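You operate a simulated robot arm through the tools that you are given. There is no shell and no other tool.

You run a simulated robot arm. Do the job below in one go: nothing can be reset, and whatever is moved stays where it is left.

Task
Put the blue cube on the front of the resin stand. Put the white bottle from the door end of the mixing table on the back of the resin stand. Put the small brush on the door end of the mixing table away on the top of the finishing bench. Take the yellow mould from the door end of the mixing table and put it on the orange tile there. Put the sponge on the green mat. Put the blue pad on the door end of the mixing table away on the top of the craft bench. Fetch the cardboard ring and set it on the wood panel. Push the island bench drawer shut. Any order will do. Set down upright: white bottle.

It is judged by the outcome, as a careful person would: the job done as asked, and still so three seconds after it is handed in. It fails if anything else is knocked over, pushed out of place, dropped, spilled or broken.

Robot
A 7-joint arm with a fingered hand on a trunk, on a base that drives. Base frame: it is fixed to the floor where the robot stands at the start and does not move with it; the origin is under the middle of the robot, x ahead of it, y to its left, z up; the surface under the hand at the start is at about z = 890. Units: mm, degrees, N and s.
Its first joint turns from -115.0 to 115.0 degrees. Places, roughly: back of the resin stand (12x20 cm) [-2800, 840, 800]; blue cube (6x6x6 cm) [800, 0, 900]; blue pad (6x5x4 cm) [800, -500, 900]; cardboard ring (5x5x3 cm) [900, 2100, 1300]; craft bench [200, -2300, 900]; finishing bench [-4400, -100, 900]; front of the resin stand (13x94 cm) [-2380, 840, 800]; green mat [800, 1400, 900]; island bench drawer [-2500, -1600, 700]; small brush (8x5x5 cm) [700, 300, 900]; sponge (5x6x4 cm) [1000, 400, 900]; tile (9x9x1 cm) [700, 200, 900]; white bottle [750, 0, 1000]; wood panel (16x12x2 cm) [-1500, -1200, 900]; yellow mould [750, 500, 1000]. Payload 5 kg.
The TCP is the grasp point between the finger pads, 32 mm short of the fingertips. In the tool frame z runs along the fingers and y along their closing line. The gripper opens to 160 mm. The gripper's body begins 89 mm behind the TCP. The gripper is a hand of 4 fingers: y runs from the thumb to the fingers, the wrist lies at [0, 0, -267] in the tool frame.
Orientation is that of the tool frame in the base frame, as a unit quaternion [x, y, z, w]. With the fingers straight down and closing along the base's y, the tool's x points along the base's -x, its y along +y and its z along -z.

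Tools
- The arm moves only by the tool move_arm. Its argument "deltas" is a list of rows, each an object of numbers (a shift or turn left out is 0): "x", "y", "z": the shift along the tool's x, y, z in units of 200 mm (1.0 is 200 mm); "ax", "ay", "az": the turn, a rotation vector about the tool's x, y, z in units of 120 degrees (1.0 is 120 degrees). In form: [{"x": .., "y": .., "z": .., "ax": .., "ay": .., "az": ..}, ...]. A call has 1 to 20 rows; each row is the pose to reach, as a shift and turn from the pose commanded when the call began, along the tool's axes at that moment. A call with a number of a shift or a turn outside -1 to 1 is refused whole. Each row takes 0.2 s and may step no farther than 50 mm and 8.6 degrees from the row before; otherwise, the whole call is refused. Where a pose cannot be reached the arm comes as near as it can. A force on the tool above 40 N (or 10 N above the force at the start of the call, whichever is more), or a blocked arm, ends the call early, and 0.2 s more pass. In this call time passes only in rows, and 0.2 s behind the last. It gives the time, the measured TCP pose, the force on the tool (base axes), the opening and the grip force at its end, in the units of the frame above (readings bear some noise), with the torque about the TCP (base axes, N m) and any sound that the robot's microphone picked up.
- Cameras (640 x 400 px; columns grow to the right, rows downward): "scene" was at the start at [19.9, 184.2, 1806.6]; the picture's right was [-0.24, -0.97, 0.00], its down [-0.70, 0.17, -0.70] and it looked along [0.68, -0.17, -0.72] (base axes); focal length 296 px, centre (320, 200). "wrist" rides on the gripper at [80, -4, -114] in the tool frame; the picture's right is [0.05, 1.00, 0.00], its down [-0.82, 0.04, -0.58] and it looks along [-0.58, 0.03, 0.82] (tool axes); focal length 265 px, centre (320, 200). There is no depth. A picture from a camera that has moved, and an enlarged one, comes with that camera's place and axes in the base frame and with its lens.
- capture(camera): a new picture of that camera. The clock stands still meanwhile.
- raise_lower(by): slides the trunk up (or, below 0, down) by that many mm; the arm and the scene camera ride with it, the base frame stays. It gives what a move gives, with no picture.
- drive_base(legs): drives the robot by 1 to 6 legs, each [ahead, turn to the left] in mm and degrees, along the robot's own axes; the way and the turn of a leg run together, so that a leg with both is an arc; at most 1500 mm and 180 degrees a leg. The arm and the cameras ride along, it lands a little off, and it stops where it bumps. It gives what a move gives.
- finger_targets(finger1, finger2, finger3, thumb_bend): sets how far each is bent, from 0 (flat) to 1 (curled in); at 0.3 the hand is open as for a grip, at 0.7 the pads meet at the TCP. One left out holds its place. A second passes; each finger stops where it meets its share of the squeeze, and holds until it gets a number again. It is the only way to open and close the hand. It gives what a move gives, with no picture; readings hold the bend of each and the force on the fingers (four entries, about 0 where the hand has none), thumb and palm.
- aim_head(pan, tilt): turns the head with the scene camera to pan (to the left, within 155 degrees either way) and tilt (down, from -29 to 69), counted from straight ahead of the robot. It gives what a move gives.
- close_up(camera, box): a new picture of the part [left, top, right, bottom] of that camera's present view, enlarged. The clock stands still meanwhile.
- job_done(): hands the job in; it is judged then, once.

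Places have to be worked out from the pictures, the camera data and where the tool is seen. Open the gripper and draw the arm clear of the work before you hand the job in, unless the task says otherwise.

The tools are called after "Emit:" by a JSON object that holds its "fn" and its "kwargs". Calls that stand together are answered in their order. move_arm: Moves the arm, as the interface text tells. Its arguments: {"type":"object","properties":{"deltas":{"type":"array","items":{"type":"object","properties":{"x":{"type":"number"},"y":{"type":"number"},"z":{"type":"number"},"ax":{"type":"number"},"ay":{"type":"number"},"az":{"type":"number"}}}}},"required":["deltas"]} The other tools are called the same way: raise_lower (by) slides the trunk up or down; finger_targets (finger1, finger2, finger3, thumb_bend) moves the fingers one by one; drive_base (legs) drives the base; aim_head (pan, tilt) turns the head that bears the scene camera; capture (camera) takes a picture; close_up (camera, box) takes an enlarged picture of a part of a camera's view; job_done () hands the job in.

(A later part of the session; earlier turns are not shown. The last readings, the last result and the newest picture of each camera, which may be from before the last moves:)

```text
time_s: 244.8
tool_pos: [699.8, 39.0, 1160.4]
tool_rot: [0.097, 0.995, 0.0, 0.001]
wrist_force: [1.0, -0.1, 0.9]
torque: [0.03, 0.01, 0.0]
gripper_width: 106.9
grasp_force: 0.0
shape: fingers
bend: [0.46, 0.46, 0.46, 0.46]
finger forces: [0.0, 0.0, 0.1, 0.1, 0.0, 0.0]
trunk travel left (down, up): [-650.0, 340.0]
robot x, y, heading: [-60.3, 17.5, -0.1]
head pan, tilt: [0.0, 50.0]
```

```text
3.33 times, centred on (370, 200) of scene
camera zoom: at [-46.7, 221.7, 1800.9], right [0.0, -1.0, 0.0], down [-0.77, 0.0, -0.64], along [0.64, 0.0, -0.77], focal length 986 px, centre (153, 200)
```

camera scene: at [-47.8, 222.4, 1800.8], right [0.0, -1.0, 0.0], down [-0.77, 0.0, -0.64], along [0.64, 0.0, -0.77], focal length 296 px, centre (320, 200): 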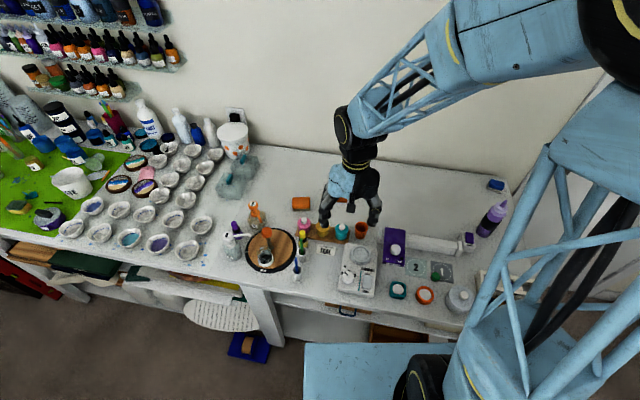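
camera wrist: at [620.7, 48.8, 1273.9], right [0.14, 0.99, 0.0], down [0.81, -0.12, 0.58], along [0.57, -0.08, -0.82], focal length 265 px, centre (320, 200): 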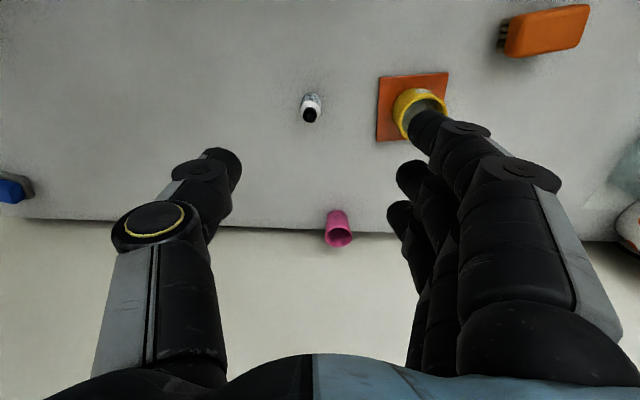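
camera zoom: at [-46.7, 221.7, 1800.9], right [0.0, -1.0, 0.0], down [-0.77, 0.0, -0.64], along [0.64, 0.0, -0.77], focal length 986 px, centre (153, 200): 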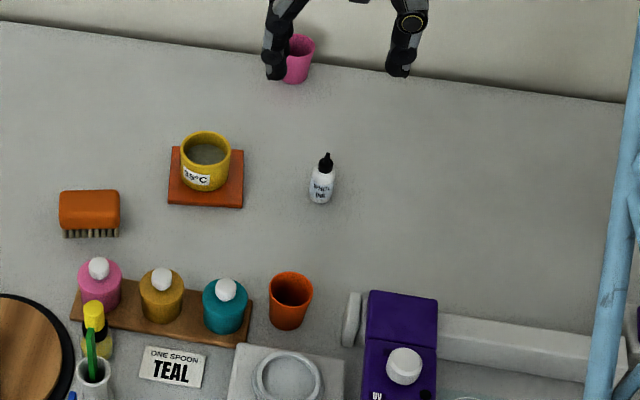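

The white ink bottle is about 28 mm wide and 65 mm tall at [720,22]. I pre-shape the hand narrower and descend to z≈1005 above it.

Emit:
{"fn": "finger_targets", "kwargs": {"finger1": 0.52, "finger2": 0.52, "finger3": 0.52, "thumb_bend": 0.52}}

Emit:
{"fn": "move_arm", "kwargs": {"deltas": [{"x": -0.03, "y": -0.016, "z": 0.2}, {"x": -0.06, "y": -0.032, "z": 0.4}, {"x": -0.09, "y": -0.048, "z": 0.6}, {"x": -0.115, "y": -0.064, "z": 0.78}]}}

Emit:
{"fn": "capture", "kwargs": {"camera": "wrist"}}

```text
time_s: 245.8
tool_pos: [698.7, 39.2, 1160.9]
tool_rot: [0.097, 0.995, 0.001, 0.001]
wrist_force: [-0.5, 0.5, -0.2]
torque: [-0.01, 0.03, 0.02]
gripper_width: 84.1
grasp_force: 0.1
shape: fingers
bend: [0.52, 0.52, 0.52, 0.52]
finger forces: [0.0, 0.0, 0.0, 0.1, 0.0, 0.0]
trunk travel left (down, up): [-650.0, 340.0]
robot x, y, heading: [-68.2, 17.3, 0.4]
head pan, tilt: [0.0, 50.0]
```

```text
time_s: 246.8
tool_pos: [722.8, 23.3, 1003.7]
tool_rot: [0.097, 0.995, 0.0, 0.0]
wrist_force: [0.5, 0.4, -0.2]
torque: [-0.02, 0.01, -0.02]
gripper_width: 84.4
grasp_force: 0.0
shape: fingers
bend: [0.52, 0.52, 0.52, 0.52]
finger forces: [0.1, 0.0, 0.1, 0.0, 0.0, 0.0]
trunk travel left (down, up): [-650.0, 340.0]
robot x, y, heading: [-68.6, 18.4, 0.1]
head pan, tilt: [0.0, 50.0]
```

```text
taken
camera wrist: at [643.2, 32.5, 1117.6], right [0.14, 0.99, 0.0], down [0.81, -0.12, 0.58], along [0.57, -0.08, -0.82], focal length 265 px, centre (320, 200)
```

wrist: 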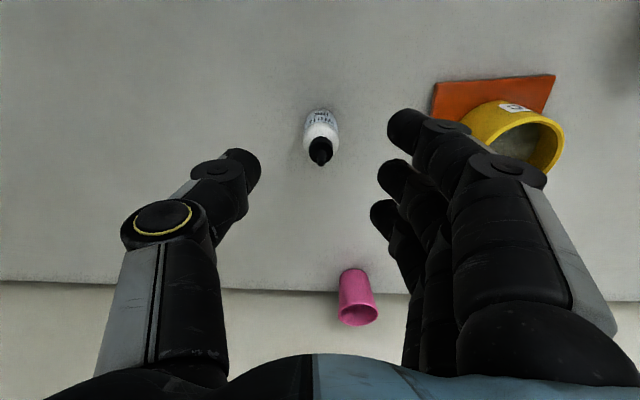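

Centred within 1–2 mm. I descend to TCP z≈935 and close the middle finger and thumb on the bottle.

Emit:
{"fn": "move_arm", "kwargs": {"deltas": [{"z": 0.15, "y": -0.004}, {"z": 0.28, "y": -0.006}, {"z": 0.345, "y": -0.006}]}}

Emit:
{"fn": "finger_targets", "kwargs": {"finger2": 0.7, "thumb_bend": 0.7, "finger1": 0.58, "finger3": 0.58}}

Emit:
{"fn": "capture", "kwargs": {"camera": "wrist"}}

```text
time_s: 247.6
tool_pos: [720.3, 21.1, 936.7]
tool_rot: [0.096, 0.995, 0.0, 0.001]
wrist_force: [-0.1, -0.2, -0.1]
torque: [-0.01, 0.01, -0.01]
gripper_width: 84.1
grasp_force: 0.1
shape: fingers
bend: [0.52, 0.52, 0.52, 0.52]
finger forces: [0.0, 0.0, 0.1, 0.0, 0.0, 0.1]
trunk travel left (down, up): [-650.0, 340.0]
robot x, y, heading: [-66.6, 17.0, 0.5]
head pan, tilt: [0.0, 50.0]
```

```text
time_s: 248.6
tool_pos: [719.6, 21.3, 937.5]
tool_rot: [0.097, 0.995, 0.0, 0.001]
wrist_force: [-0.7, 0.0, -0.5]
torque: [0.02, -0.01, -0.02]
gripper_width: 49.8
grasp_force: 7.7
shape: fingers
bend: [0.57, 0.64, 0.57, 0.68]
finger forces: [0.0, 7.6, 0.0, 0.1, 7.8, 0.0]
trunk travel left (down, up): [-650.0, 340.0]
robot x, y, heading: [-65.3, 18.7, 0.3]
head pan, tilt: [0.0, 50.0]
```

```text
taken
camera wrist: at [639.8, 31.8, 1049.9], right [0.14, 0.99, 0.0], down [0.81, -0.12, 0.58], along [0.57, -0.08, -0.82], focal length 265 px, centre (320, 200)
```

wrist: 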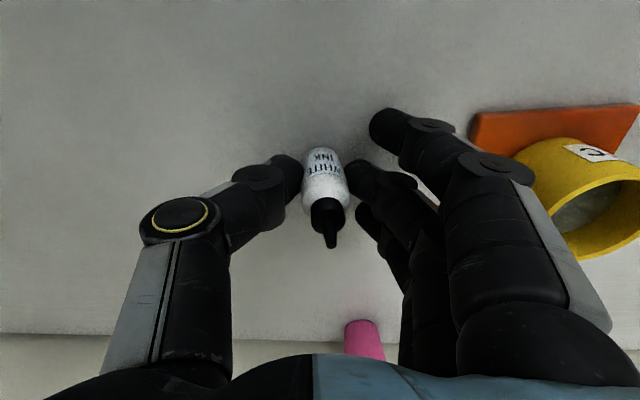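

Held at 7.7 N. I lift slowly and check it hangs straight.

Emit:
{"fn": "move_arm", "kwargs": {"deltas": [{"z": -0.04}, {"z": -0.12}, {"z": -0.3}, {"z": -0.5}]}}

Emit:
{"fn": "capture", "kwargs": {"camera": "wrist"}}

Emit:
{"fn": "close_up", "kwargs": {"camera": "scene", "box": [280, 120, 460, 240]}}

```text
time_s: 249.6
tool_pos: [718.6, 23.1, 1039.7]
tool_rot: [0.097, 0.995, -0.001, 0.001]
wrist_force: [-0.1, -0.1, 0.0]
torque: [0.01, -0.02, 0.04]
gripper_width: 49.8
grasp_force: 8.0
shape: fingers
bend: [0.57, 0.64, 0.57, 0.68]
finger forces: [0.0, 7.7, 0.0, 0.0, 7.8, 0.0]
trunk travel left (down, up): [-650.0, 340.0]
robot x, y, heading: [-66.5, 19.5, 0.2]
head pan, tilt: [0.0, 50.0]
```

```text
taken
camera wrist: at [638.2, 33.1, 1153.2], right [0.14, 0.99, 0.0], down [0.81, -0.12, 0.58], along [0.57, -0.08, -0.82], focal length 265 px, centre (320, 200)
```

wrist: 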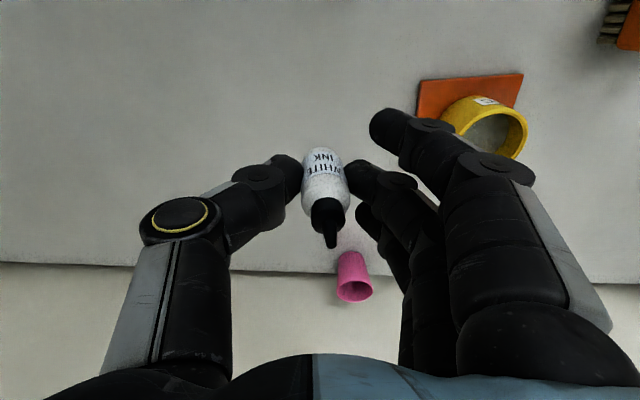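

```text
3.33 times, centred on (370, 180) of scene
camera zoom: at [-48.6, 222.2, 1800.8], right [0.0, -1.0, 0.0], down [-0.77, 0.0, -0.64], along [0.64, 0.0, -0.77], focal length 986 px, centre (153, 267)
```

zoom: 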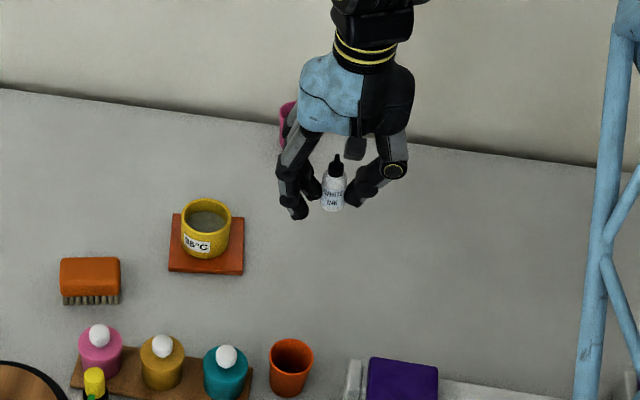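

The bottle hangs upright. I retract to the carry pose and drive to the resin stand again.

Emit:
{"fn": "move_arm", "kwargs": {"deltas": [{"x": 0.17, "y": -0.033, "z": -0.12}, {"x": 0.34, "y": -0.067, "z": -0.24}, {"x": 0.51, "y": -0.1, "z": -0.36}, {"x": 0.687, "y": -0.134, "z": -0.48}]}}

Emit:
{"fn": "move_arm", "kwargs": {"deltas": [{"x": 0.17, "y": -0.033, "z": -0.1}, {"x": 0.34, "y": -0.067, "z": -0.2}, {"x": 0.51, "y": -0.1, "z": -0.3}, {"x": 0.687, "y": -0.134, "z": -0.35}]}}

Emit:
{"fn": "drive_base", "kwargs": {"legs": [[0, -4.4], [-640, 0], [0, 4.2], [-1170, 0]]}}

```text
time_s: 250.6
tool_pos: [577.3, 20.8, 1134.9]
tool_rot: [0.097, 0.995, 0.0, 0.001]
wrist_force: [0.3, -1.2, -0.7]
torque: [0.0, -0.02, -0.03]
gripper_width: 50.0
grasp_force: 7.7
shape: fingers
bend: [0.57, 0.64, 0.57, 0.68]
finger forces: [0.0, 7.8, 0.0, 0.0, 7.6, 0.0]
trunk travel left (down, up): [-650.0, 340.0]
robot x, y, heading: [-64.0, 19.1, 0.3]
head pan, tilt: [0.0, 50.0]
```

```text
time_s: 251.6
tool_pos: [439.1, 19.7, 1204.5]
tool_rot: [0.097, 0.995, 0.0, 0.001]
wrist_force: [-0.9, 0.1, -0.2]
torque: [-0.02, -0.01, 0.06]
gripper_width: 50.0
grasp_force: 7.5
shape: fingers
bend: [0.57, 0.64, 0.57, 0.68]
finger forces: [0.0, 7.7, 0.0, 0.0, 7.7, 0.1]
trunk travel left (down, up): [-650.0, 340.0]
robot x, y, heading: [-66.0, 15.8, 0.2]
head pan, tilt: [0.0, 50.0]
```

```text
time_s: 261.8
tool_pos: [-1392.8, 70.0, 1203.9]
tool_rot: [0.101, 0.995, 0.0, 0.0]
wrist_force: [0.0, 0.0, 0.0]
torque: [0.01, 0.03, 0.01]
gripper_width: 50.0
grasp_force: 7.6
shape: fingers
bend: [0.57, 0.64, 0.57, 0.68]
finger forces: [0.0, 7.7, 0.0, 0.1, 7.6, 0.0]
trunk travel left (down, up): [-650.0, 340.0]
robot x, y, heading: [-1900.1, 69.9, -0.1]
head pan, tilt: [0.0, 50.0]
```

I turn north and drive into the gap a little closer to the stand, to about [-1890,835].

Emit:
{"fn": "drive_base", "kwargs": {"legs": [[0, 89.3]]}}

Emit:
{"fn": "drive_base", "kwargs": {"legs": [[765, 0], [0, -11]]}}

Emit:
{"fn": "aim_head", "kwargs": {"pan": 85, "tilt": 40}}

Emit:
{"fn": "capture", "kwargs": {"camera": "scene"}}

```text
time_s: 266.2
tool_pos: [-1898.2, 580.0, 1204.1]
tool_rot: [-0.635, 0.772, 0.001, 0.001]
wrist_force: [0.3, -0.4, -0.8]
torque: [0.0, 0.02, 0.02]
gripper_width: 49.9
grasp_force: 7.8
shape: fingers
bend: [0.57, 0.64, 0.57, 0.68]
finger forces: [0.0, 7.5, 0.0, 0.0, 7.5, 0.1]
trunk travel left (down, up): [-650.0, 340.0]
robot x, y, heading: [-1898.1, 71.8, 89.9]
head pan, tilt: [0.0, 50.0]
```

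```text
time_s: 271.1
tool_pos: [-1796.6, 1335.2, 1204.5]
tool_rot: [-0.555, 0.832, 0.001, 0.001]
wrist_force: [0.9, -0.3, -0.3]
torque: [-0.02, 0.05, 0.01]
gripper_width: 49.7
grasp_force: 7.9
shape: fingers
bend: [0.57, 0.64, 0.57, 0.68]
finger forces: [0.0, 7.5, 0.0, 0.0, 7.5, 0.0]
trunk travel left (down, up): [-650.0, 340.0]
robot x, y, heading: [-1899.9, 839.3, 79.0]
head pan, tilt: [0.0, 50.0]
```

```text
time_s: 272.7
tool_pos: [-1797.3, 1335.4, 1203.4]
tool_rot: [-0.555, 0.832, 0.0, 0.001]
wrist_force: [-0.5, 0.1, 0.4]
torque: [0.0, -0.02, 0.0]
gripper_width: 49.8
grasp_force: 7.0
shape: fingers
bend: [0.57, 0.64, 0.57, 0.68]
finger forces: [0.0, 7.4, 0.1, 0.0, 7.5, 0.0]
trunk travel left (down, up): [-650.0, 340.0]
robot x, y, heading: [-1895.2, 839.9, 78.7]
head pan, tilt: [85.0, 40.0]
```

```text
taken
camera scene: at [-2188.5, 843.4, 1815.0], right [0.28, 0.96, 0.0], down [0.62, -0.18, -0.77], along [-0.74, 0.21, -0.64], focal length 296 px, centre (320, 200)
```

scene: 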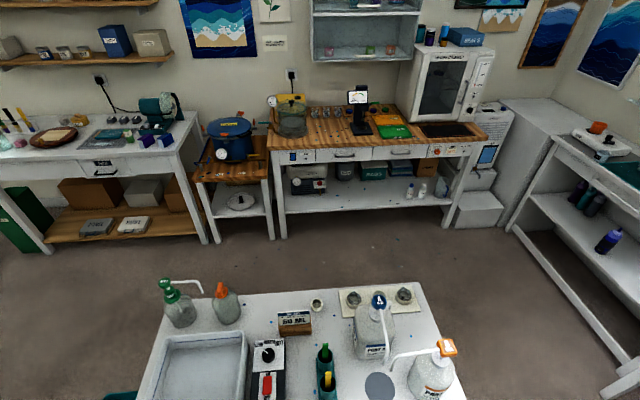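

Emit:
{"fn": "close_up", "kwargs": {"camera": "scene", "box": [140, 260, 360, 400]}}

```text
2.86 times, centred on (250, 330) of scene
camera zoom: at [-2188.5, 843.4, 1815.0], right [0.28, 0.96, 0.0], down [0.62, -0.18, -0.77], along [-0.74, 0.21, -0.64], focal length 845 px, centre (520, -171)
```

zoom: 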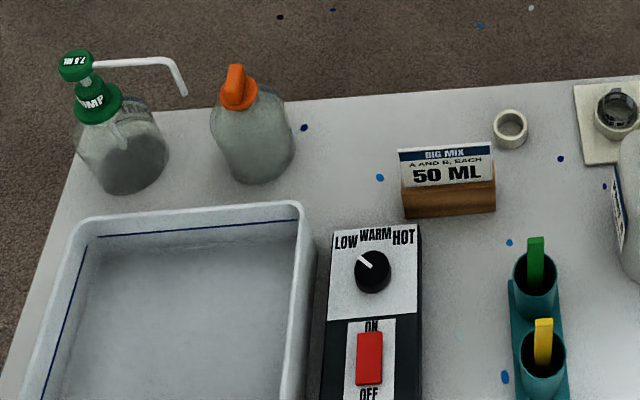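

A better spot is just behind the sign's left end, about [-2812,858], which keeps the palm away from the tall orange-capped bottle. I swing the arm around in stages at z≈1204.

Emit:
{"fn": "move_arm", "kwargs": {"deltas": [{"x": 0.056, "y": 0.184, "az": -0.05}, {"x": 0.113, "y": 0.368, "az": -0.1}, {"x": 0.169, "y": 0.551, "az": -0.15}, {"x": 0.225, "y": 0.735, "az": -0.2}]}}

Emit:
{"fn": "move_arm", "kwargs": {"deltas": [{"x": 0.082, "y": 0.227, "az": -0.05}, {"x": 0.164, "y": 0.454, "az": -0.1}, {"x": 0.246, "y": 0.681, "az": -0.15}, {"x": 0.328, "y": 0.908, "az": -0.2}]}}

Emit:
{"fn": "move_arm", "kwargs": {"deltas": [{"x": 0.062, "y": 0.196, "az": -0.044}, {"x": 0.124, "y": 0.391, "az": -0.088}, {"x": 0.186, "y": 0.587, "az": -0.132}, {"x": 0.248, "y": 0.782, "az": -0.176}, {"x": 0.31, "y": 0.978, "az": -0.22}]}}

Emit:
{"fn": "move_arm", "kwargs": {"deltas": [{"x": -0.085, "y": 0.195, "az": -0.056}, {"x": -0.171, "y": 0.389, "az": -0.111}, {"x": -0.256, "y": 0.584, "az": -0.167}, {"x": -0.342, "y": 0.778, "az": -0.2227}]}}

Emit:
{"fn": "capture", "kwargs": {"camera": "wrist"}}

Emit:
{"fn": "capture", "kwargs": {"camera": "scene"}}

```text
time_s: 273.7
tool_pos: [-1951.1, 1351.7, 1202.6]
tool_rot: [0.716, -0.698, -0.001, -0.001]
wrist_force: [-1.0, -0.7, 0.2]
torque: [0.01, -0.02, -0.01]
gripper_width: 49.9
grasp_force: 7.4
shape: fingers
bend: [0.57, 0.64, 0.57, 0.68]
finger forces: [0.1, 7.5, 0.0, 0.0, 7.6, 0.0]
trunk travel left (down, up): [-650.0, 340.0]
robot x, y, heading: [-1897.0, 837.1, 78.7]
head pan, tilt: [85.0, 40.0]
```

```text
time_s: 274.7
tool_pos: [-2132.2, 1280.6, 1204.6]
tool_rot: [0.846, -0.533, 0.001, -0.001]
wrist_force: [-0.4, 0.1, -1.3]
torque: [0.0, -0.03, -0.01]
gripper_width: 49.8
grasp_force: 7.7
shape: fingers
bend: [0.57, 0.64, 0.57, 0.68]
finger forces: [0.0, 7.5, 0.0, 0.1, 7.4, 0.0]
trunk travel left (down, up): [-650.0, 340.0]
robot x, y, heading: [-1897.1, 840.2, 78.5]
head pan, tilt: [85.0, 40.0]
```

```text
time_s: 275.9
tool_pos: [-2281.3, 1137.1, 1203.4]
tool_rot: [0.945, -0.327, 0.0, -0.001]
wrist_force: [0.4, -0.4, -0.5]
torque: [0.0, 0.01, 0.03]
gripper_width: 49.6
grasp_force: 7.3
shape: fingers
bend: [0.57, 0.64, 0.57, 0.68]
finger forces: [0.0, 7.4, 0.0, 0.0, 7.3, 0.0]
trunk travel left (down, up): [-650.0, 340.0]
robot x, y, heading: [-1892.8, 838.2, 78.5]
head pan, tilt: [85.0, 40.0]
```

```text
time_s: 276.9
tool_pos: [-2431.3, 1059.2, 1199.8]
tool_rot: [0.995, -0.098, 0.001, 0.0]
wrist_force: [-0.3, 0.7, 0.4]
torque: [-0.03, -0.04, -0.05]
gripper_width: 49.7
grasp_force: 7.7
shape: fingers
bend: [0.57, 0.64, 0.57, 0.68]
finger forces: [0.1, 7.4, 0.0, 0.0, 7.4, 0.1]
trunk travel left (down, up): [-650.0, 340.0]
robot x, y, heading: [-1895.1, 838.8, 78.5]
head pan, tilt: [85.0, 40.0]
```

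```text
taken
camera wrist: at [-2352.3, 1046.8, 1314.9], right [-0.15, -0.99, 0.0], down [-0.81, 0.12, 0.58], along [-0.57, 0.09, -0.82], focal length 265 px, centre (320, 200)
```

wrist: 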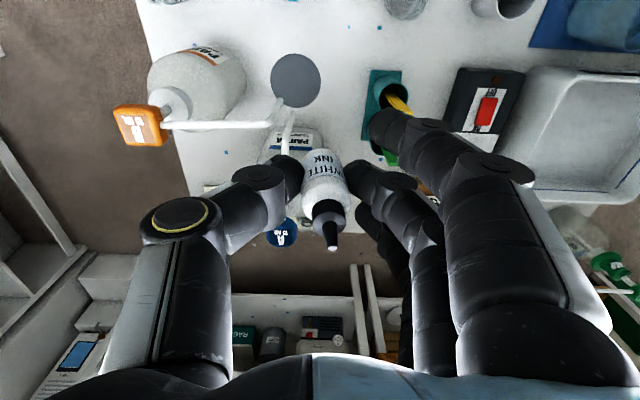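

```text
taken
camera scene: at [-2190.4, 843.4, 1814.6], right [0.28, 0.96, 0.0], down [0.62, -0.18, -0.76], along [-0.73, 0.21, -0.64], focal length 296 px, centre (320, 200)
```

scene: 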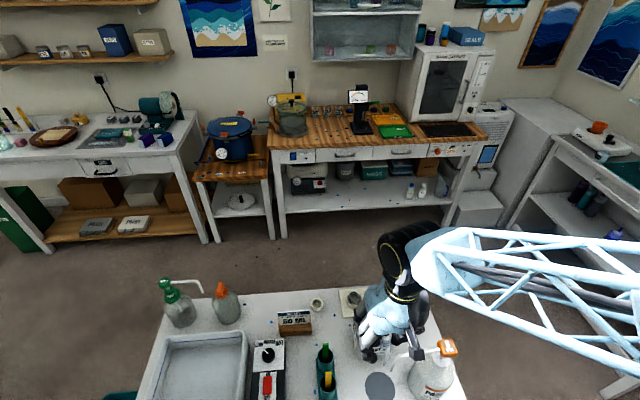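

Pump tops are around z≈1035, well below the bottle's 1157. I extend toward the back of the stand.

Emit:
{"fn": "move_arm", "kwargs": {"deltas": [{"x": -0.166, "y": 0.136}, {"x": -0.332, "y": 0.272}, {"x": -0.498, "y": 0.407}, {"x": -0.664, "y": 0.543}, {"x": -0.83, "y": 0.679}]}}

Emit:
{"fn": "move_arm", "kwargs": {"deltas": [{"x": -0.166, "y": 0.136}, {"x": -0.332, "y": 0.272}, {"x": -0.498, "y": 0.407}, {"x": -0.664, "y": 0.543}, {"x": -0.83, "y": 0.679}]}}

Emit:
{"fn": "capture", "kwargs": {"camera": "wrist"}}

Emit:
{"fn": "close_up", "kwargs": {"camera": "scene", "box": [140, 220, 400, 390]}}

```text
time_s: 278.1
tool_pos: [-2621.1, 958.5, 1202.5]
tool_rot: [0.995, -0.101, 0.0, -0.001]
wrist_force: [0.4, -0.9, -0.5]
torque: [0.04, -0.05, -0.03]
gripper_width: 49.8
grasp_force: 7.7
shape: fingers
bend: [0.57, 0.64, 0.57, 0.68]
finger forces: [0.0, 7.2, 0.0, 0.0, 7.2, 0.1]
trunk travel left (down, up): [-650.0, 340.0]
robot x, y, heading: [-1899.5, 838.5, 78.8]
head pan, tilt: [85.0, 40.0]
```

```text
time_s: 279.3
tool_pos: [-2813.0, 855.7, 1195.8]
tool_rot: [0.995, -0.098, 0.002, -0.001]
wrist_force: [-0.9, -1.4, 0.0]
torque: [0.05, -0.04, 0.01]
gripper_width: 49.4
grasp_force: 7.2
shape: fingers
bend: [0.57, 0.64, 0.57, 0.68]
finger forces: [0.0, 7.1, 0.1, 0.1, 7.2, 0.0]
trunk travel left (down, up): [-650.0, 340.0]
robot x, y, heading: [-1895.2, 839.2, 79.0]
head pan, tilt: [85.0, 40.0]
```

```text
taken
camera wrist: at [-2734.2, 842.1, 1310.5], right [-0.15, -0.99, 0.0], down [-0.81, 0.12, 0.57], along [-0.57, 0.09, -0.82], focal length 265 px, centre (320, 200)
```

wrist: 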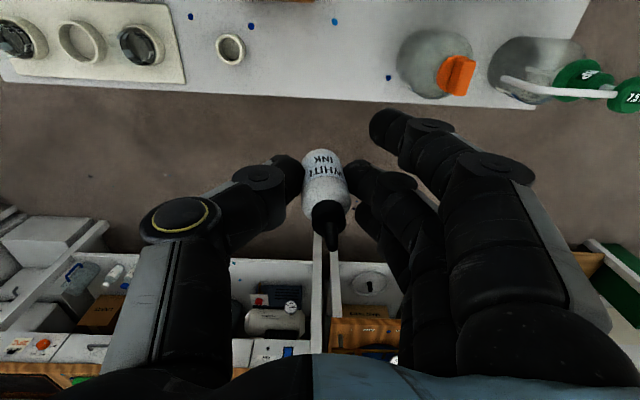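

```text
2.35 times, centred on (270, 305) of scene
camera zoom: at [-2195.2, 842.5, 1814.3], right [0.28, 0.96, 0.0], down [0.62, -0.18, -0.76], along [-0.73, 0.21, -0.65], focal length 696 px, centre (438, -47)
```

zoom: 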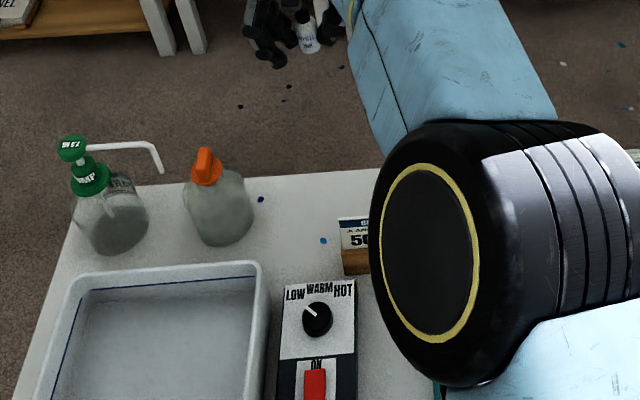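

The landing point under the bottle is free and centred between the small ring cup and the orange-capped bottle, about 50 mm inside the back edge. I lower using the trunk by 290 mm, which keeps the arm's shape.

Emit:
{"fn": "raise_lower", "kwargs": {"by": -290}}

Emit:
{"fn": "capture", "kwargs": {"camera": "wrist"}}

Emit:
{"fn": "capture", "kwargs": {"camera": "scene"}}

```text
time_s: 282.2
tool_pos: [-2809.4, 856.6, 910.1]
tool_rot: [0.995, -0.099, 0.0, -0.001]
wrist_force: [-1.1, 0.0, -0.8]
torque: [0.01, -0.03, -0.02]
gripper_width: 49.8
grasp_force: 6.7
shape: fingers
bend: [0.57, 0.64, 0.57, 0.68]
finger forces: [0.0, 7.1, 0.0, 0.1, 7.1, 0.1]
trunk travel left (down, up): [-360.0, 630.0]
robot x, y, heading: [-1894.5, 839.7, 78.7]
head pan, tilt: [85.0, 40.0]
```

```text
taken
camera wrist: at [-2729.5, 843.6, 1023.3], right [-0.15, -0.99, 0.0], down [-0.81, 0.12, 0.58], along [-0.57, 0.09, -0.82], focal length 265 px, centre (320, 200)
```

wrist: 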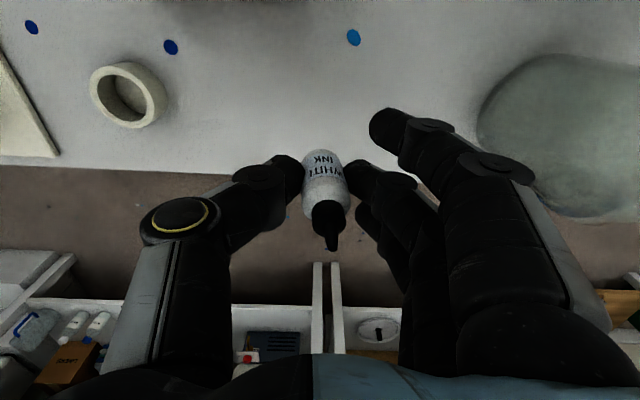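

```text
taken
camera scene: at [-2189.0, 843.3, 1524.9], right [0.28, 0.96, 0.0], down [0.62, -0.18, -0.77], along [-0.74, 0.21, -0.64], focal length 296 px, centre (320, 200)
```

scene: 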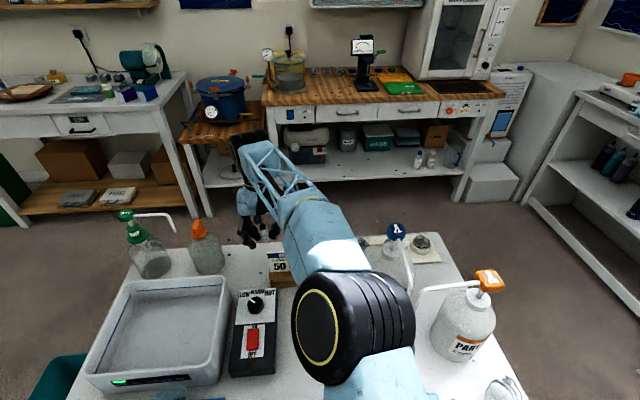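

Everything is clear. I lower with the arm to just above the surface, then in small steps to contact (expected TCP ≈ 846).

Emit:
{"fn": "move_arm", "kwargs": {"deltas": [{"z": 0.12, "x": -0.01}, {"z": 0.22, "x": -0.015}, {"z": 0.27, "x": -0.015}]}}

Emit:
{"fn": "move_arm", "kwargs": {"deltas": [{"z": 0.015}, {"z": 0.03}]}}

```text
time_s: 283.0
tool_pos: [-2813.7, 857.0, 856.0]
tool_rot: [0.995, -0.099, 0.0, -0.001]
wrist_force: [0.3, -0.4, -0.5]
torque: [-0.01, 0.01, 0.02]
gripper_width: 49.7
grasp_force: 7.4
shape: fingers
bend: [0.57, 0.64, 0.57, 0.68]
finger forces: [0.0, 7.1, 0.0, 0.1, 7.2, 0.0]
trunk travel left (down, up): [-360.0, 630.0]
robot x, y, heading: [-1897.6, 838.7, 78.8]
head pan, tilt: [85.0, 40.0]
```

```text
time_s: 283.6
tool_pos: [-2813.1, 856.4, 849.2]
tool_rot: [0.995, -0.099, 0.0, -0.001]
wrist_force: [0.3, -0.2, -0.8]
torque: [0.0, -0.01, 0.02]
gripper_width: 49.7
grasp_force: 6.8
shape: fingers
bend: [0.57, 0.64, 0.57, 0.68]
finger forces: [0.0, 7.2, 0.1, 0.1, 7.1, 0.1]
trunk travel left (down, up): [-360.0, 630.0]
robot x, y, heading: [-1898.3, 837.6, 78.7]
head pan, tilt: [85.0, 40.0]
```

Emit:
{"fn": "move_arm", "kwargs": {"deltas": [{"z": 0.006}, {"z": 0.012}]}}

Emit:
{"fn": "move_arm", "kwargs": {"deltas": [{"z": 0.005}, {"z": 0.01}]}}

```text
time_s: 284.2
tool_pos: [-2811.7, 857.1, 846.8]
tool_rot: [0.995, -0.099, 0.0, -0.001]
wrist_force: [0.3, 0.2, 0.2]
torque: [0.02, -0.02, -0.01]
gripper_width: 49.8
grasp_force: 7.3
shape: fingers
bend: [0.57, 0.64, 0.57, 0.68]
finger forces: [0.0, 7.1, 0.0, 0.1, 7.1, 0.0]
trunk travel left (down, up): [-360.0, 630.0]
robot x, y, heading: [-1896.7, 839.0, 79.0]
head pan, tilt: [85.0, 40.0]
```

```text
time_s: 284.8
tool_pos: [-2811.5, 858.6, 845.5]
tool_rot: [0.995, -0.099, 0.0, 0.0]
wrist_force: [0.3, 0.0, 0.7]
torque: [0.01, 0.0, -0.03]
gripper_width: 49.4
grasp_force: 7.3
shape: fingers
bend: [0.57, 0.64, 0.57, 0.68]
finger forces: [0.0, 7.2, 0.0, 0.1, 7.6, 0.0]
trunk travel left (down, up): [-360.0, 630.0]
robot x, y, heading: [-1897.2, 840.3, 78.7]
head pan, tilt: [85.0, 40.0]
```

Emit:
{"fn": "move_arm", "kwargs": {"deltas": [{"z": 0.005}, {"z": 0.009}]}}

Emit:
{"fn": "capture", "kwargs": {"camera": "wrist"}}

```text
time_s: 285.4
tool_pos: [-2810.9, 857.3, 844.6]
tool_rot: [0.995, -0.099, 0.0, -0.001]
wrist_force: [0.9, 1.1, 6.2]
torque: [0.02, -0.02, 0.01]
gripper_width: 49.7
grasp_force: 9.2
shape: fingers
bend: [0.57, 0.65, 0.57, 0.68]
finger forces: [0.0, 8.3, 0.0, 0.0, 9.6, 0.1]
trunk travel left (down, up): [-360.0, 630.0]
robot x, y, heading: [-1895.4, 840.4, 78.8]
head pan, tilt: [85.0, 40.0]
```

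```text
taken
camera wrist: at [-2732.2, 844.2, 958.0], right [-0.15, -0.99, 0.0], down [-0.81, 0.12, 0.58], along [-0.57, 0.09, -0.82], focal length 265 px, centre (320, 200)
```

wrist: 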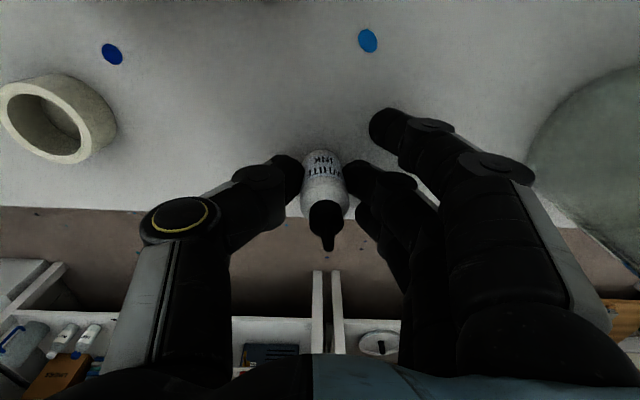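

Contact (6 N), bottle upright and well on the stand. I open gently and check.

Emit:
{"fn": "finger_targets", "kwargs": {"finger1": 0.54, "finger2": 0.54, "finger3": 0.54, "thumb_bend": 0.54}}

Emit:
{"fn": "capture", "kwargs": {"camera": "wrist"}}

```text
time_s: 286.4
tool_pos: [-2813.2, 858.0, 842.6]
tool_rot: [0.995, -0.1, 0.0, -0.001]
wrist_force: [0.0, 0.6, 0.2]
torque: [0.0, 0.01, 0.01]
gripper_width: 74.9
grasp_force: 0.1
shape: fingers
bend: [0.54, 0.54, 0.54, 0.54]
finger forces: [0.0, 0.0, 0.1, 0.0, 0.0, 0.0]
trunk travel left (down, up): [-360.0, 630.0]
robot x, y, heading: [-1898.7, 834.3, 78.9]
head pan, tilt: [85.0, 40.0]
```

```text
taken
camera wrist: at [-2732.5, 844.1, 957.2], right [-0.15, -0.99, 0.0], down [-0.81, 0.12, 0.58], along [-0.57, 0.09, -0.82], focal length 265 px, centre (320, 200)
```

wrist: 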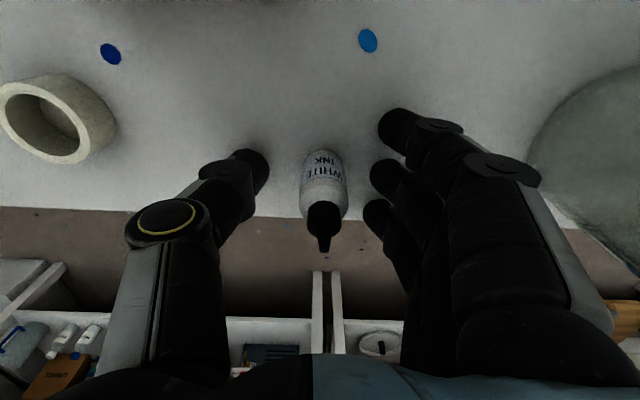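

Upright and steady. I rise straight up with the arm and then the trunk.

Emit:
{"fn": "move_arm", "kwargs": {"deltas": [{"z": -0.08}, {"z": -0.24}, {"z": -0.45}]}}

Emit:
{"fn": "raise_lower", "kwargs": {"by": 290}}

Emit:
{"fn": "capture", "kwargs": {"camera": "wrist"}}

```text
time_s: 287.2
tool_pos: [-2811.7, 855.9, 933.5]
tool_rot: [0.995, -0.099, 0.0, 0.0]
wrist_force: [0.6, 0.2, 0.4]
torque: [-0.01, 0.02, -0.01]
gripper_width: 74.8
grasp_force: 0.0
shape: fingers
bend: [0.54, 0.54, 0.54, 0.54]
finger forces: [0.0, 0.0, 0.0, 0.0, 0.1, 0.0]
trunk travel left (down, up): [-360.0, 630.0]
robot x, y, heading: [-1896.5, 838.3, 79.0]
head pan, tilt: [85.0, 40.0]
```

```text
time_s: 290.1
tool_pos: [-2811.4, 856.4, 1223.4]
tool_rot: [0.995, -0.099, 0.0, -0.001]
wrist_force: [0.6, -0.2, -0.6]
torque: [-0.01, -0.02, -0.03]
gripper_width: 74.8
grasp_force: 0.1
shape: fingers
bend: [0.54, 0.54, 0.54, 0.54]
finger forces: [0.0, 0.1, 0.0, 0.1, 0.0, 0.0]
trunk travel left (down, up): [-650.0, 340.0]
robot x, y, heading: [-1896.0, 839.4, 78.7]
head pan, tilt: [85.0, 40.0]
```

```text
taken
camera wrist: at [-2733.0, 843.7, 1337.0], right [-0.15, -0.99, 0.0], down [-0.81, 0.12, 0.58], along [-0.57, 0.09, -0.82], focal length 265 px, centre (320, 200)
```

wrist: 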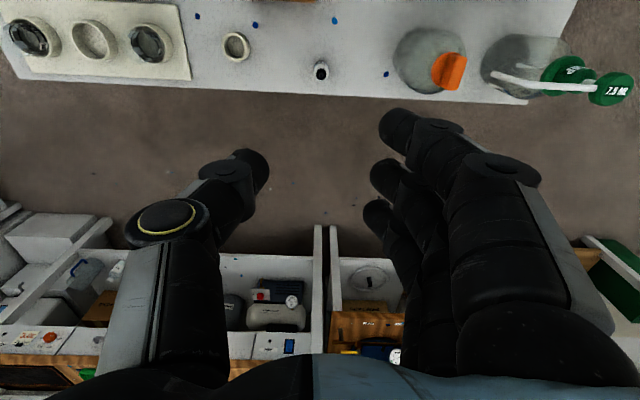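

The bottle stands alone and upright at the back. I retrace the arm's path to the front of the robot.

Emit:
{"fn": "move_arm", "kwargs": {"deltas": [{"x": 0.166, "y": -0.136}, {"x": 0.332, "y": -0.272}, {"x": 0.498, "y": -0.407}, {"x": 0.664, "y": -0.543}, {"x": 0.83, "y": -0.679}]}}

Emit:
{"fn": "move_arm", "kwargs": {"deltas": [{"x": 0.166, "y": -0.136}, {"x": 0.332, "y": -0.272}, {"x": 0.498, "y": -0.407}, {"x": 0.664, "y": -0.543}, {"x": 0.83, "y": -0.679}]}}

Emit:
{"fn": "move_arm", "kwargs": {"deltas": [{"x": 0.164, "y": -0.135, "az": 0.056}, {"x": 0.328, "y": -0.27, "az": 0.111}, {"x": 0.49, "y": -0.406, "az": 0.167}, {"x": 0.655, "y": -0.541, "az": 0.2227}]}}

Emit:
{"fn": "move_arm", "kwargs": {"deltas": [{"x": 0.029, "y": -0.196, "az": 0.044}, {"x": 0.057, "y": -0.392, "az": 0.088}, {"x": 0.086, "y": -0.588, "az": 0.132}, {"x": 0.114, "y": -0.784, "az": 0.176}, {"x": 0.143, "y": -0.98, "az": 0.22}]}}

Emit:
{"fn": "move_arm", "kwargs": {"deltas": [{"x": 0.014, "y": -0.194, "az": 0.04}, {"x": 0.028, "y": -0.388, "az": 0.08}, {"x": 0.041, "y": -0.582, "az": 0.12}, {"x": 0.055, "y": -0.776, "az": 0.16}, {"x": 0.068, "y": -0.97, "az": 0.2}]}}

Emit:
{"fn": "close_up", "kwargs": {"camera": "scene", "box": [140, 230, 480, 400]}}

```text
time_s: 291.3
tool_pos: [-2621.7, 957.3, 1225.8]
tool_rot: [0.995, -0.099, -0.001, 0.0]
wrist_force: [0.4, 0.1, -0.4]
torque: [0.0, 0.01, 0.01]
gripper_width: 75.1
grasp_force: 0.0
shape: fingers
bend: [0.54, 0.54, 0.54, 0.54]
finger forces: [0.0, 0.1, 0.0, 0.0, 0.0, 0.1]
trunk travel left (down, up): [-650.0, 340.0]
robot x, y, heading: [-1896.0, 839.7, 78.8]
head pan, tilt: [85.0, 40.0]
```

```text
time_s: 292.5
tool_pos: [-2429.8, 1057.2, 1224.3]
tool_rot: [0.995, -0.099, -0.001, -0.001]
wrist_force: [1.1, 0.9, 0.8]
torque: [-0.01, 0.05, 0.0]
gripper_width: 75.1
grasp_force: 0.0
shape: fingers
bend: [0.54, 0.54, 0.54, 0.54]
finger forces: [0.1, 0.0, 0.1, 0.1, 0.0, 0.2]
trunk travel left (down, up): [-650.0, 340.0]
robot x, y, heading: [-1898.9, 838.2, 79.0]
head pan, tilt: [85.0, 40.0]
```

```text
time_s: 293.5
tool_pos: [-2282.4, 1138.9, 1224.5]
tool_rot: [0.945, -0.328, 0.0, -0.001]
wrist_force: [0.6, -0.1, 0.4]
torque: [0.01, 0.03, 0.01]
gripper_width: 75.3
grasp_force: 0.0
shape: fingers
bend: [0.54, 0.54, 0.54, 0.54]
finger forces: [0.1, 0.1, 0.0, 0.0, 0.0, 0.0]
trunk travel left (down, up): [-650.0, 340.0]
robot x, y, heading: [-1894.7, 837.8, 78.9]
head pan, tilt: [85.0, 40.0]
```

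```text
time_s: 294.7
tool_pos: [-2137.6, 1274.3, 1222.9]
tool_rot: [0.845, -0.534, 0.0, -0.001]
wrist_force: [-0.9, 0.9, -0.3]
torque: [0.03, 0.0, 0.0]
gripper_width: 75.4
grasp_force: 0.1
shape: fingers
bend: [0.54, 0.54, 0.54, 0.54]
finger forces: [0.1, 0.0, 0.0, 0.0, 0.0, 0.1]
trunk travel left (down, up): [-650.0, 340.0]
robot x, y, heading: [-1893.2, 842.4, 79.0]
head pan, tilt: [85.0, 40.0]
```

```text
time_s: 295.9
tool_pos: [-1956.7, 1346.4, 1224.4]
tool_rot: [0.716, -0.698, -0.001, -0.001]
wrist_force: [-0.3, -0.3, 0.0]
torque: [-0.01, 0.0, -0.02]
gripper_width: 75.1
grasp_force: 0.0
shape: fingers
bend: [0.54, 0.54, 0.54, 0.54]
finger forces: [0.0, 0.0, 0.0, 0.0, 0.0, 0.1]
trunk travel left (down, up): [-650.0, 340.0]
robot x, y, heading: [-1896.1, 837.8, 78.7]
head pan, tilt: [85.0, 40.0]
```

```text
1.88 times, centred on (310, 315) of scene
camera zoom: at [-2187.8, 843.9, 1815.1], right [0.28, 0.96, 0.0], down [0.62, -0.18, -0.77], along [-0.74, 0.21, -0.64], focal length 557 px, centre (339, -16)
```

zoom: 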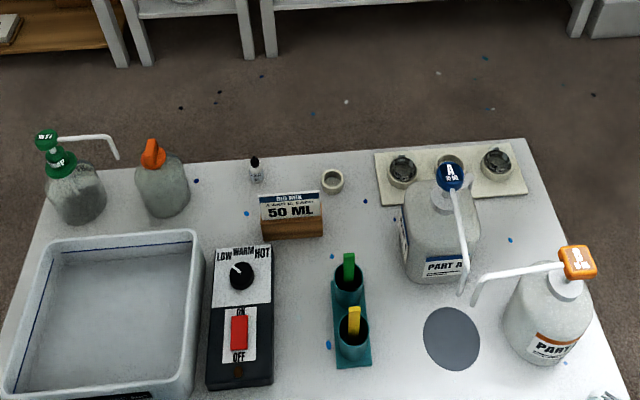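

Bottle placed well. I drive back to the table for the brush.

Emit:
{"fn": "drive_base", "kwargs": {"legs": [[0, 10.5], [-770, 0]]}}

Emit:
{"fn": "drive_base", "kwargs": {"legs": [[0, -89.3]]}}

```text
time_s: 300.8
tool_pos: [-2056.7, 567.2, 1224.7]
tool_rot: [0.775, -0.632, -0.001, -0.001]
wrist_force: [-0.4, 0.1, -0.6]
torque: [0.05, -0.01, 0.01]
gripper_width: 75.2
grasp_force: 0.0
shape: fingers
bend: [0.54, 0.54, 0.54, 0.54]
finger forces: [0.0, 0.1, 0.1, 0.0, 0.1, 0.1]
trunk travel left (down, up): [-650.0, 340.0]
robot x, y, heading: [-1906.9, 78.5, 88.9]
head pan, tilt: [85.0, 40.0]
```

```text
time_s: 305.1
tool_pos: [-1422.9, 234.2, 1224.5]
tool_rot: [-0.109, 0.994, 0.0, 0.001]
wrist_force: [-0.1, 0.7, 0.1]
torque: [0.0, -0.01, -0.03]
gripper_width: 75.3
grasp_force: 0.2
shape: fingers
bend: [0.54, 0.54, 0.54, 0.54]
finger forces: [0.1, 0.0, 0.1, 0.0, 0.1, 0.0]
trunk travel left (down, up): [-650.0, 340.0]
robot x, y, heading: [-1910.4, 75.5, -0.2]
head pan, tilt: [85.0, 40.0]
```

Emit:
{"fn": "drive_base", "kwargs": {"legs": [[1200, 0], [0, -4.2], [640, 0], [0, 4.2]]}}

Emit:
{"fn": "finger_targets", "kwargs": {"finger1": 0.4, "finger2": 0.4, "finger3": 0.4, "thumb_bend": 0.4}}

Emit:
{"fn": "aim_head", "kwargs": {"pan": 0, "tilt": 50}}

Emit:
{"fn": "close_up", "kwargs": {"camera": "scene", "box": [220, 140, 440, 290]}}

```text
time_s: 315.3
tool_pos: [413.6, 142.5, 1225.9]
tool_rot: [-0.097, 0.995, 0.0, 0.001]
wrist_force: [0.5, -0.1, -0.6]
torque: [0.0, 0.02, -0.01]
gripper_width: 75.1
grasp_force: 0.1
shape: fingers
bend: [0.54, 0.54, 0.54, 0.54]
finger forces: [0.0, 0.0, 0.0, 0.0, 0.0, 0.0]
trunk travel left (down, up): [-650.0, 340.0]
robot x, y, heading: [-76.5, -2.3, -1.4]
head pan, tilt: [85.0, 40.0]
```

```text
time_s: 316.3
tool_pos: [413.6, 141.2, 1224.3]
tool_rot: [-0.098, 0.995, 0.0, 0.001]
wrist_force: [0.4, 0.8, 0.6]
torque: [0.02, -0.01, -0.02]
gripper_width: 130.5
grasp_force: 0.1
shape: fingers
bend: [0.4, 0.4, 0.4, 0.4]
finger forces: [0.1, 0.0, 0.0, 0.0, 0.0, 0.0]
trunk travel left (down, up): [-650.0, 340.0]
robot x, y, heading: [-75.7, -2.3, -1.3]
head pan, tilt: [85.0, 40.0]
```

```text
time_s: 317.9
tool_pos: [414.8, 142.6, 1224.1]
tool_rot: [-0.097, 0.995, -0.001, 0.001]
wrist_force: [0.3, -0.3, 1.1]
torque: [0.0, -0.03, -0.02]
gripper_width: 130.8
grasp_force: 0.1
shape: fingers
bend: [0.4, 0.4, 0.4, 0.4]
finger forces: [0.1, 0.1, 0.0, 0.0, 0.1, 0.1]
trunk travel left (down, up): [-650.0, 340.0]
robot x, y, heading: [-76.4, -7.7, -1.4]
head pan, tilt: [0.0, 50.0]
```

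```text
2.67 times, centred on (330, 215) of scene
camera zoom: at [-52.1, 198.7, 1800.8], right [-0.03, -1.0, 0.0], down [-0.77, 0.02, -0.64], along [0.64, -0.02, -0.77], focal length 789 px, centre (293, 160)
```

zoom: 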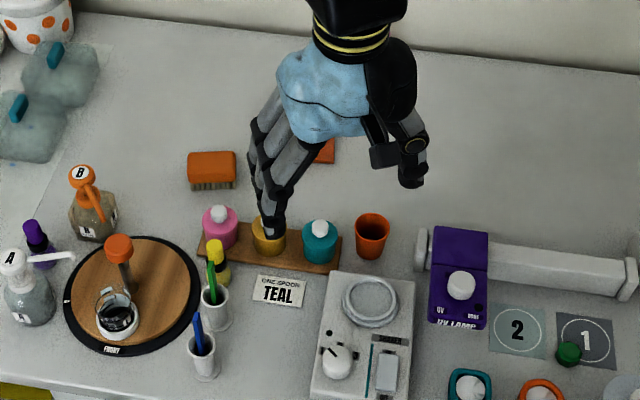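

The brush stands on its bristles at about [677,297], long side along y. I move the hand above it.

Emit:
{"fn": "move_arm", "kwargs": {"deltas": [{"x": -0.175, "y": 0.065, "z": 0.05, "az": 0.023}, {"x": -0.35, "y": 0.13, "z": 0.1, "az": 0.046}, {"x": -0.525, "y": 0.195, "z": 0.15, "az": 0.069}, {"x": -0.7, "y": 0.26, "z": 0.2, "az": 0.0925}]}}

Emit:
{"fn": "move_arm", "kwargs": {"deltas": [{"x": -0.158, "y": 0.096, "z": 0.08}, {"x": -0.315, "y": 0.191, "z": 0.17}, {"x": -0.473, "y": 0.287, "z": 0.26}, {"x": -0.63, "y": 0.382, "z": 0.35}]}}

Emit:
{"fn": "capture", "kwargs": {"camera": "wrist"}}

```text
time_s: 318.9
tool_pos: [542.3, 220.3, 1184.5]
tool_rot: [-0.001, 1.0, 0.0, 0.001]
wrist_force: [0.1, 0.3, -0.5]
torque: [-0.01, 0.04, 0.0]
gripper_width: 130.5
grasp_force: 0.1
shape: fingers
bend: [0.4, 0.4, 0.4, 0.4]
finger forces: [0.0, 0.0, 0.0, 0.1, 0.0, 0.0]
trunk travel left (down, up): [-650.0, 340.0]
robot x, y, heading: [-75.5, -6.5, -1.4]
head pan, tilt: [0.0, 50.0]
```

```text
time_s: 319.9
tool_pos: [668.0, 298.8, 1112.6]
tool_rot: [-0.001, 1.0, 0.0, 0.001]
wrist_force: [0.6, 0.3, -0.7]
torque: [-0.06, 0.03, 0.02]
gripper_width: 130.8
grasp_force: 0.0
shape: fingers
bend: [0.4, 0.4, 0.4, 0.4]
finger forces: [0.0, 0.1, 0.1, 0.0, 0.0, 0.0]
trunk travel left (down, up): [-650.0, 340.0]
robot x, y, heading: [-73.7, -2.6, -1.6]
head pan, tilt: [0.0, 50.0]
```

```text
taken
camera wrist: at [587.3, 293.3, 1225.7], right [-0.05, 1.0, 0.0], down [0.81, 0.05, 0.58], along [0.58, 0.03, -0.82], focal length 265 px, centre (320, 200)
```

wrist: 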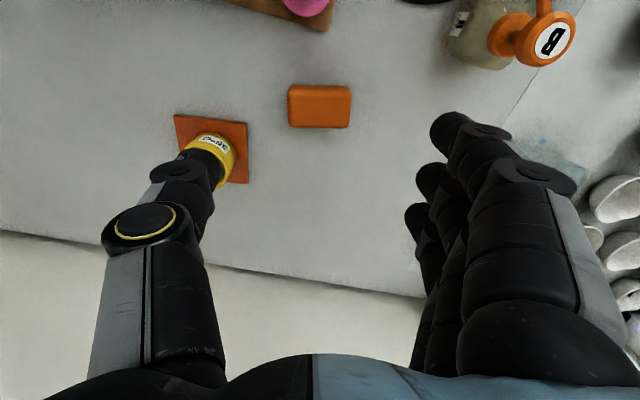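

Emit:
{"fn": "move_arm", "kwargs": {"deltas": [{"x": -0.01, "z": 0.19}, {"x": -0.02, "y": -0.01, "z": 0.38}, {"x": -0.02, "y": -0.01, "z": 0.56}]}}

Emit:
{"fn": "capture", "kwargs": {"camera": "wrist"}}

Emit:
{"fn": "close_up", "kwargs": {"camera": "scene", "box": [220, 160, 400, 270]}}

```text
time_s: 320.7
tool_pos: [672.0, 294.8, 1003.2]
tool_rot: [0.0, 1.0, 0.0, 0.0]
wrist_force: [0.5, 0.5, 0.7]
torque: [0.0, 0.02, -0.01]
gripper_width: 130.7
grasp_force: 0.1
shape: fingers
bend: [0.4, 0.4, 0.4, 0.4]
finger forces: [0.1, 0.0, 0.0, 0.0, 0.0, 0.0]
trunk travel left (down, up): [-650.0, 340.0]
robot x, y, heading: [-76.3, -4.1, -1.5]
head pan, tilt: [0.0, 50.0]
```

```text
taken
camera wrist: at [591.7, 289.6, 1116.9], right [-0.05, 1.0, 0.0], down [0.81, 0.04, 0.58], along [0.58, 0.03, -0.82], focal length 265 px, centre (320, 200)
```

wrist: 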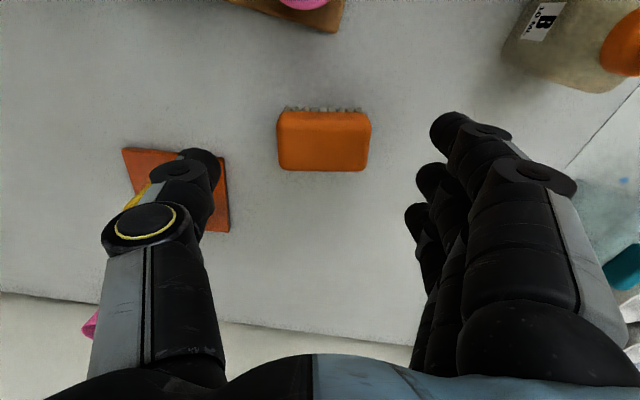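

```text
3.56 times, centred on (310, 215) of scene
camera zoom: at [-51.4, 199.1, 1800.8], right [-0.03, -1.0, 0.0], down [-0.77, 0.02, -0.64], along [0.64, -0.02, -0.77], focal length 1052 px, centre (356, 147)
```

zoom: 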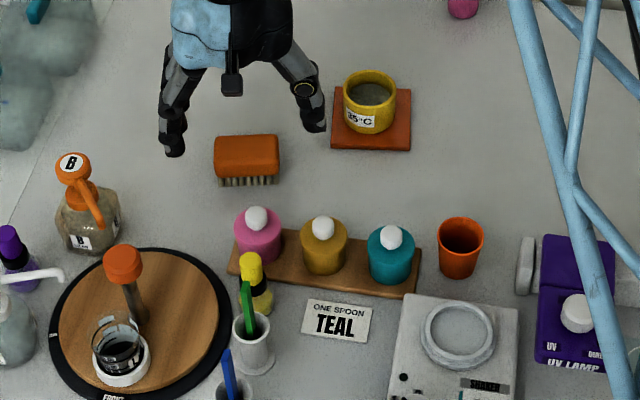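

Thumb has about 40 mm clearance to the tile. I narrow a little, descend to TCP z≈936 and close on the brush's handle block.

Emit:
{"fn": "finger_targets", "kwargs": {"finger1": 0.45, "finger2": 0.45, "finger3": 0.45, "thumb_bend": 0.45}}

Emit:
{"fn": "move_arm", "kwargs": {"deltas": [{"z": 0.15, "y": 0.01}, {"z": 0.28, "y": 0.01}, {"z": 0.335, "y": 0.01}]}}

Emit:
{"fn": "finger_targets", "kwargs": {"finger1": 0.65, "finger2": 0.65, "finger3": 0.65, "thumb_bend": 0.65}}

Emit:
{"fn": "capture", "kwargs": {"camera": "wrist"}}

```text
time_s: 321.7
tool_pos: [672.2, 295.7, 1005.3]
tool_rot: [-0.001, 1.0, 0.0, 0.001]
wrist_force: [1.0, -0.8, 0.4]
torque: [0.0, 0.0, 0.01]
gripper_width: 112.3
grasp_force: 0.1
shape: fingers
bend: [0.45, 0.45, 0.45, 0.45]
finger forces: [0.1, 0.1, 0.0, 0.0, 0.0, 0.0]
trunk travel left (down, up): [-650.0, 340.0]
robot x, y, heading: [-77.3, -7.0, -1.4]
head pan, tilt: [0.0, 50.0]
```

```text
time_s: 322.5
tool_pos: [672.7, 296.7, 935.7]
tool_rot: [-0.001, 1.0, 0.0, 0.001]
wrist_force: [-0.4, -0.3, -0.7]
torque: [-0.03, -0.01, 0.0]
gripper_width: 112.2
grasp_force: 0.0
shape: fingers
bend: [0.45, 0.45, 0.45, 0.45]
finger forces: [0.0, 0.0, 0.0, 0.1, 0.0, 0.0]
trunk travel left (down, up): [-650.0, 340.0]
robot x, y, heading: [-78.4, -7.2, -1.4]
head pan, tilt: [0.0, 50.0]
```

```text
time_s: 323.5
tool_pos: [672.9, 296.2, 935.8]
tool_rot: [0.0, 1.0, 0.0, 0.001]
wrist_force: [-0.3, -1.5, -1.1]
torque: [-0.01, 0.01, 0.0]
gripper_width: 56.5
grasp_force: 19.5
shape: fingers
bend: [0.64, 0.53, 0.57, 0.59]
finger forces: [0.6, 10.4, 8.5, 0.0, 19.2, 0.0]
trunk travel left (down, up): [-650.0, 340.0]
robot x, y, heading: [-77.9, -3.1, -1.4]
head pan, tilt: [0.0, 50.0]
```

```text
taken
camera wrist: at [591.0, 291.4, 1049.2], right [-0.05, 1.0, 0.0], down [0.81, 0.04, 0.58], along [0.58, 0.03, -0.82], focal length 265 px, centre (320, 200)
```

wrist: 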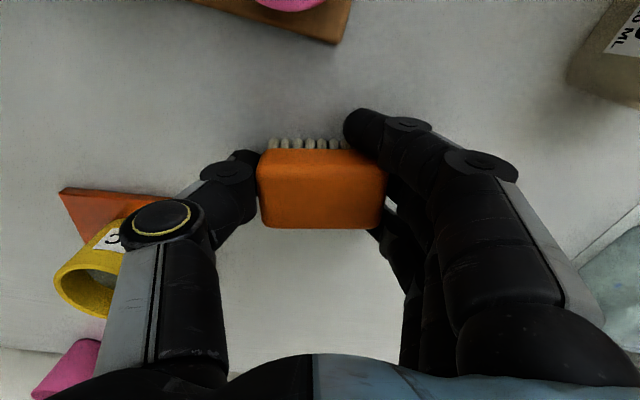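

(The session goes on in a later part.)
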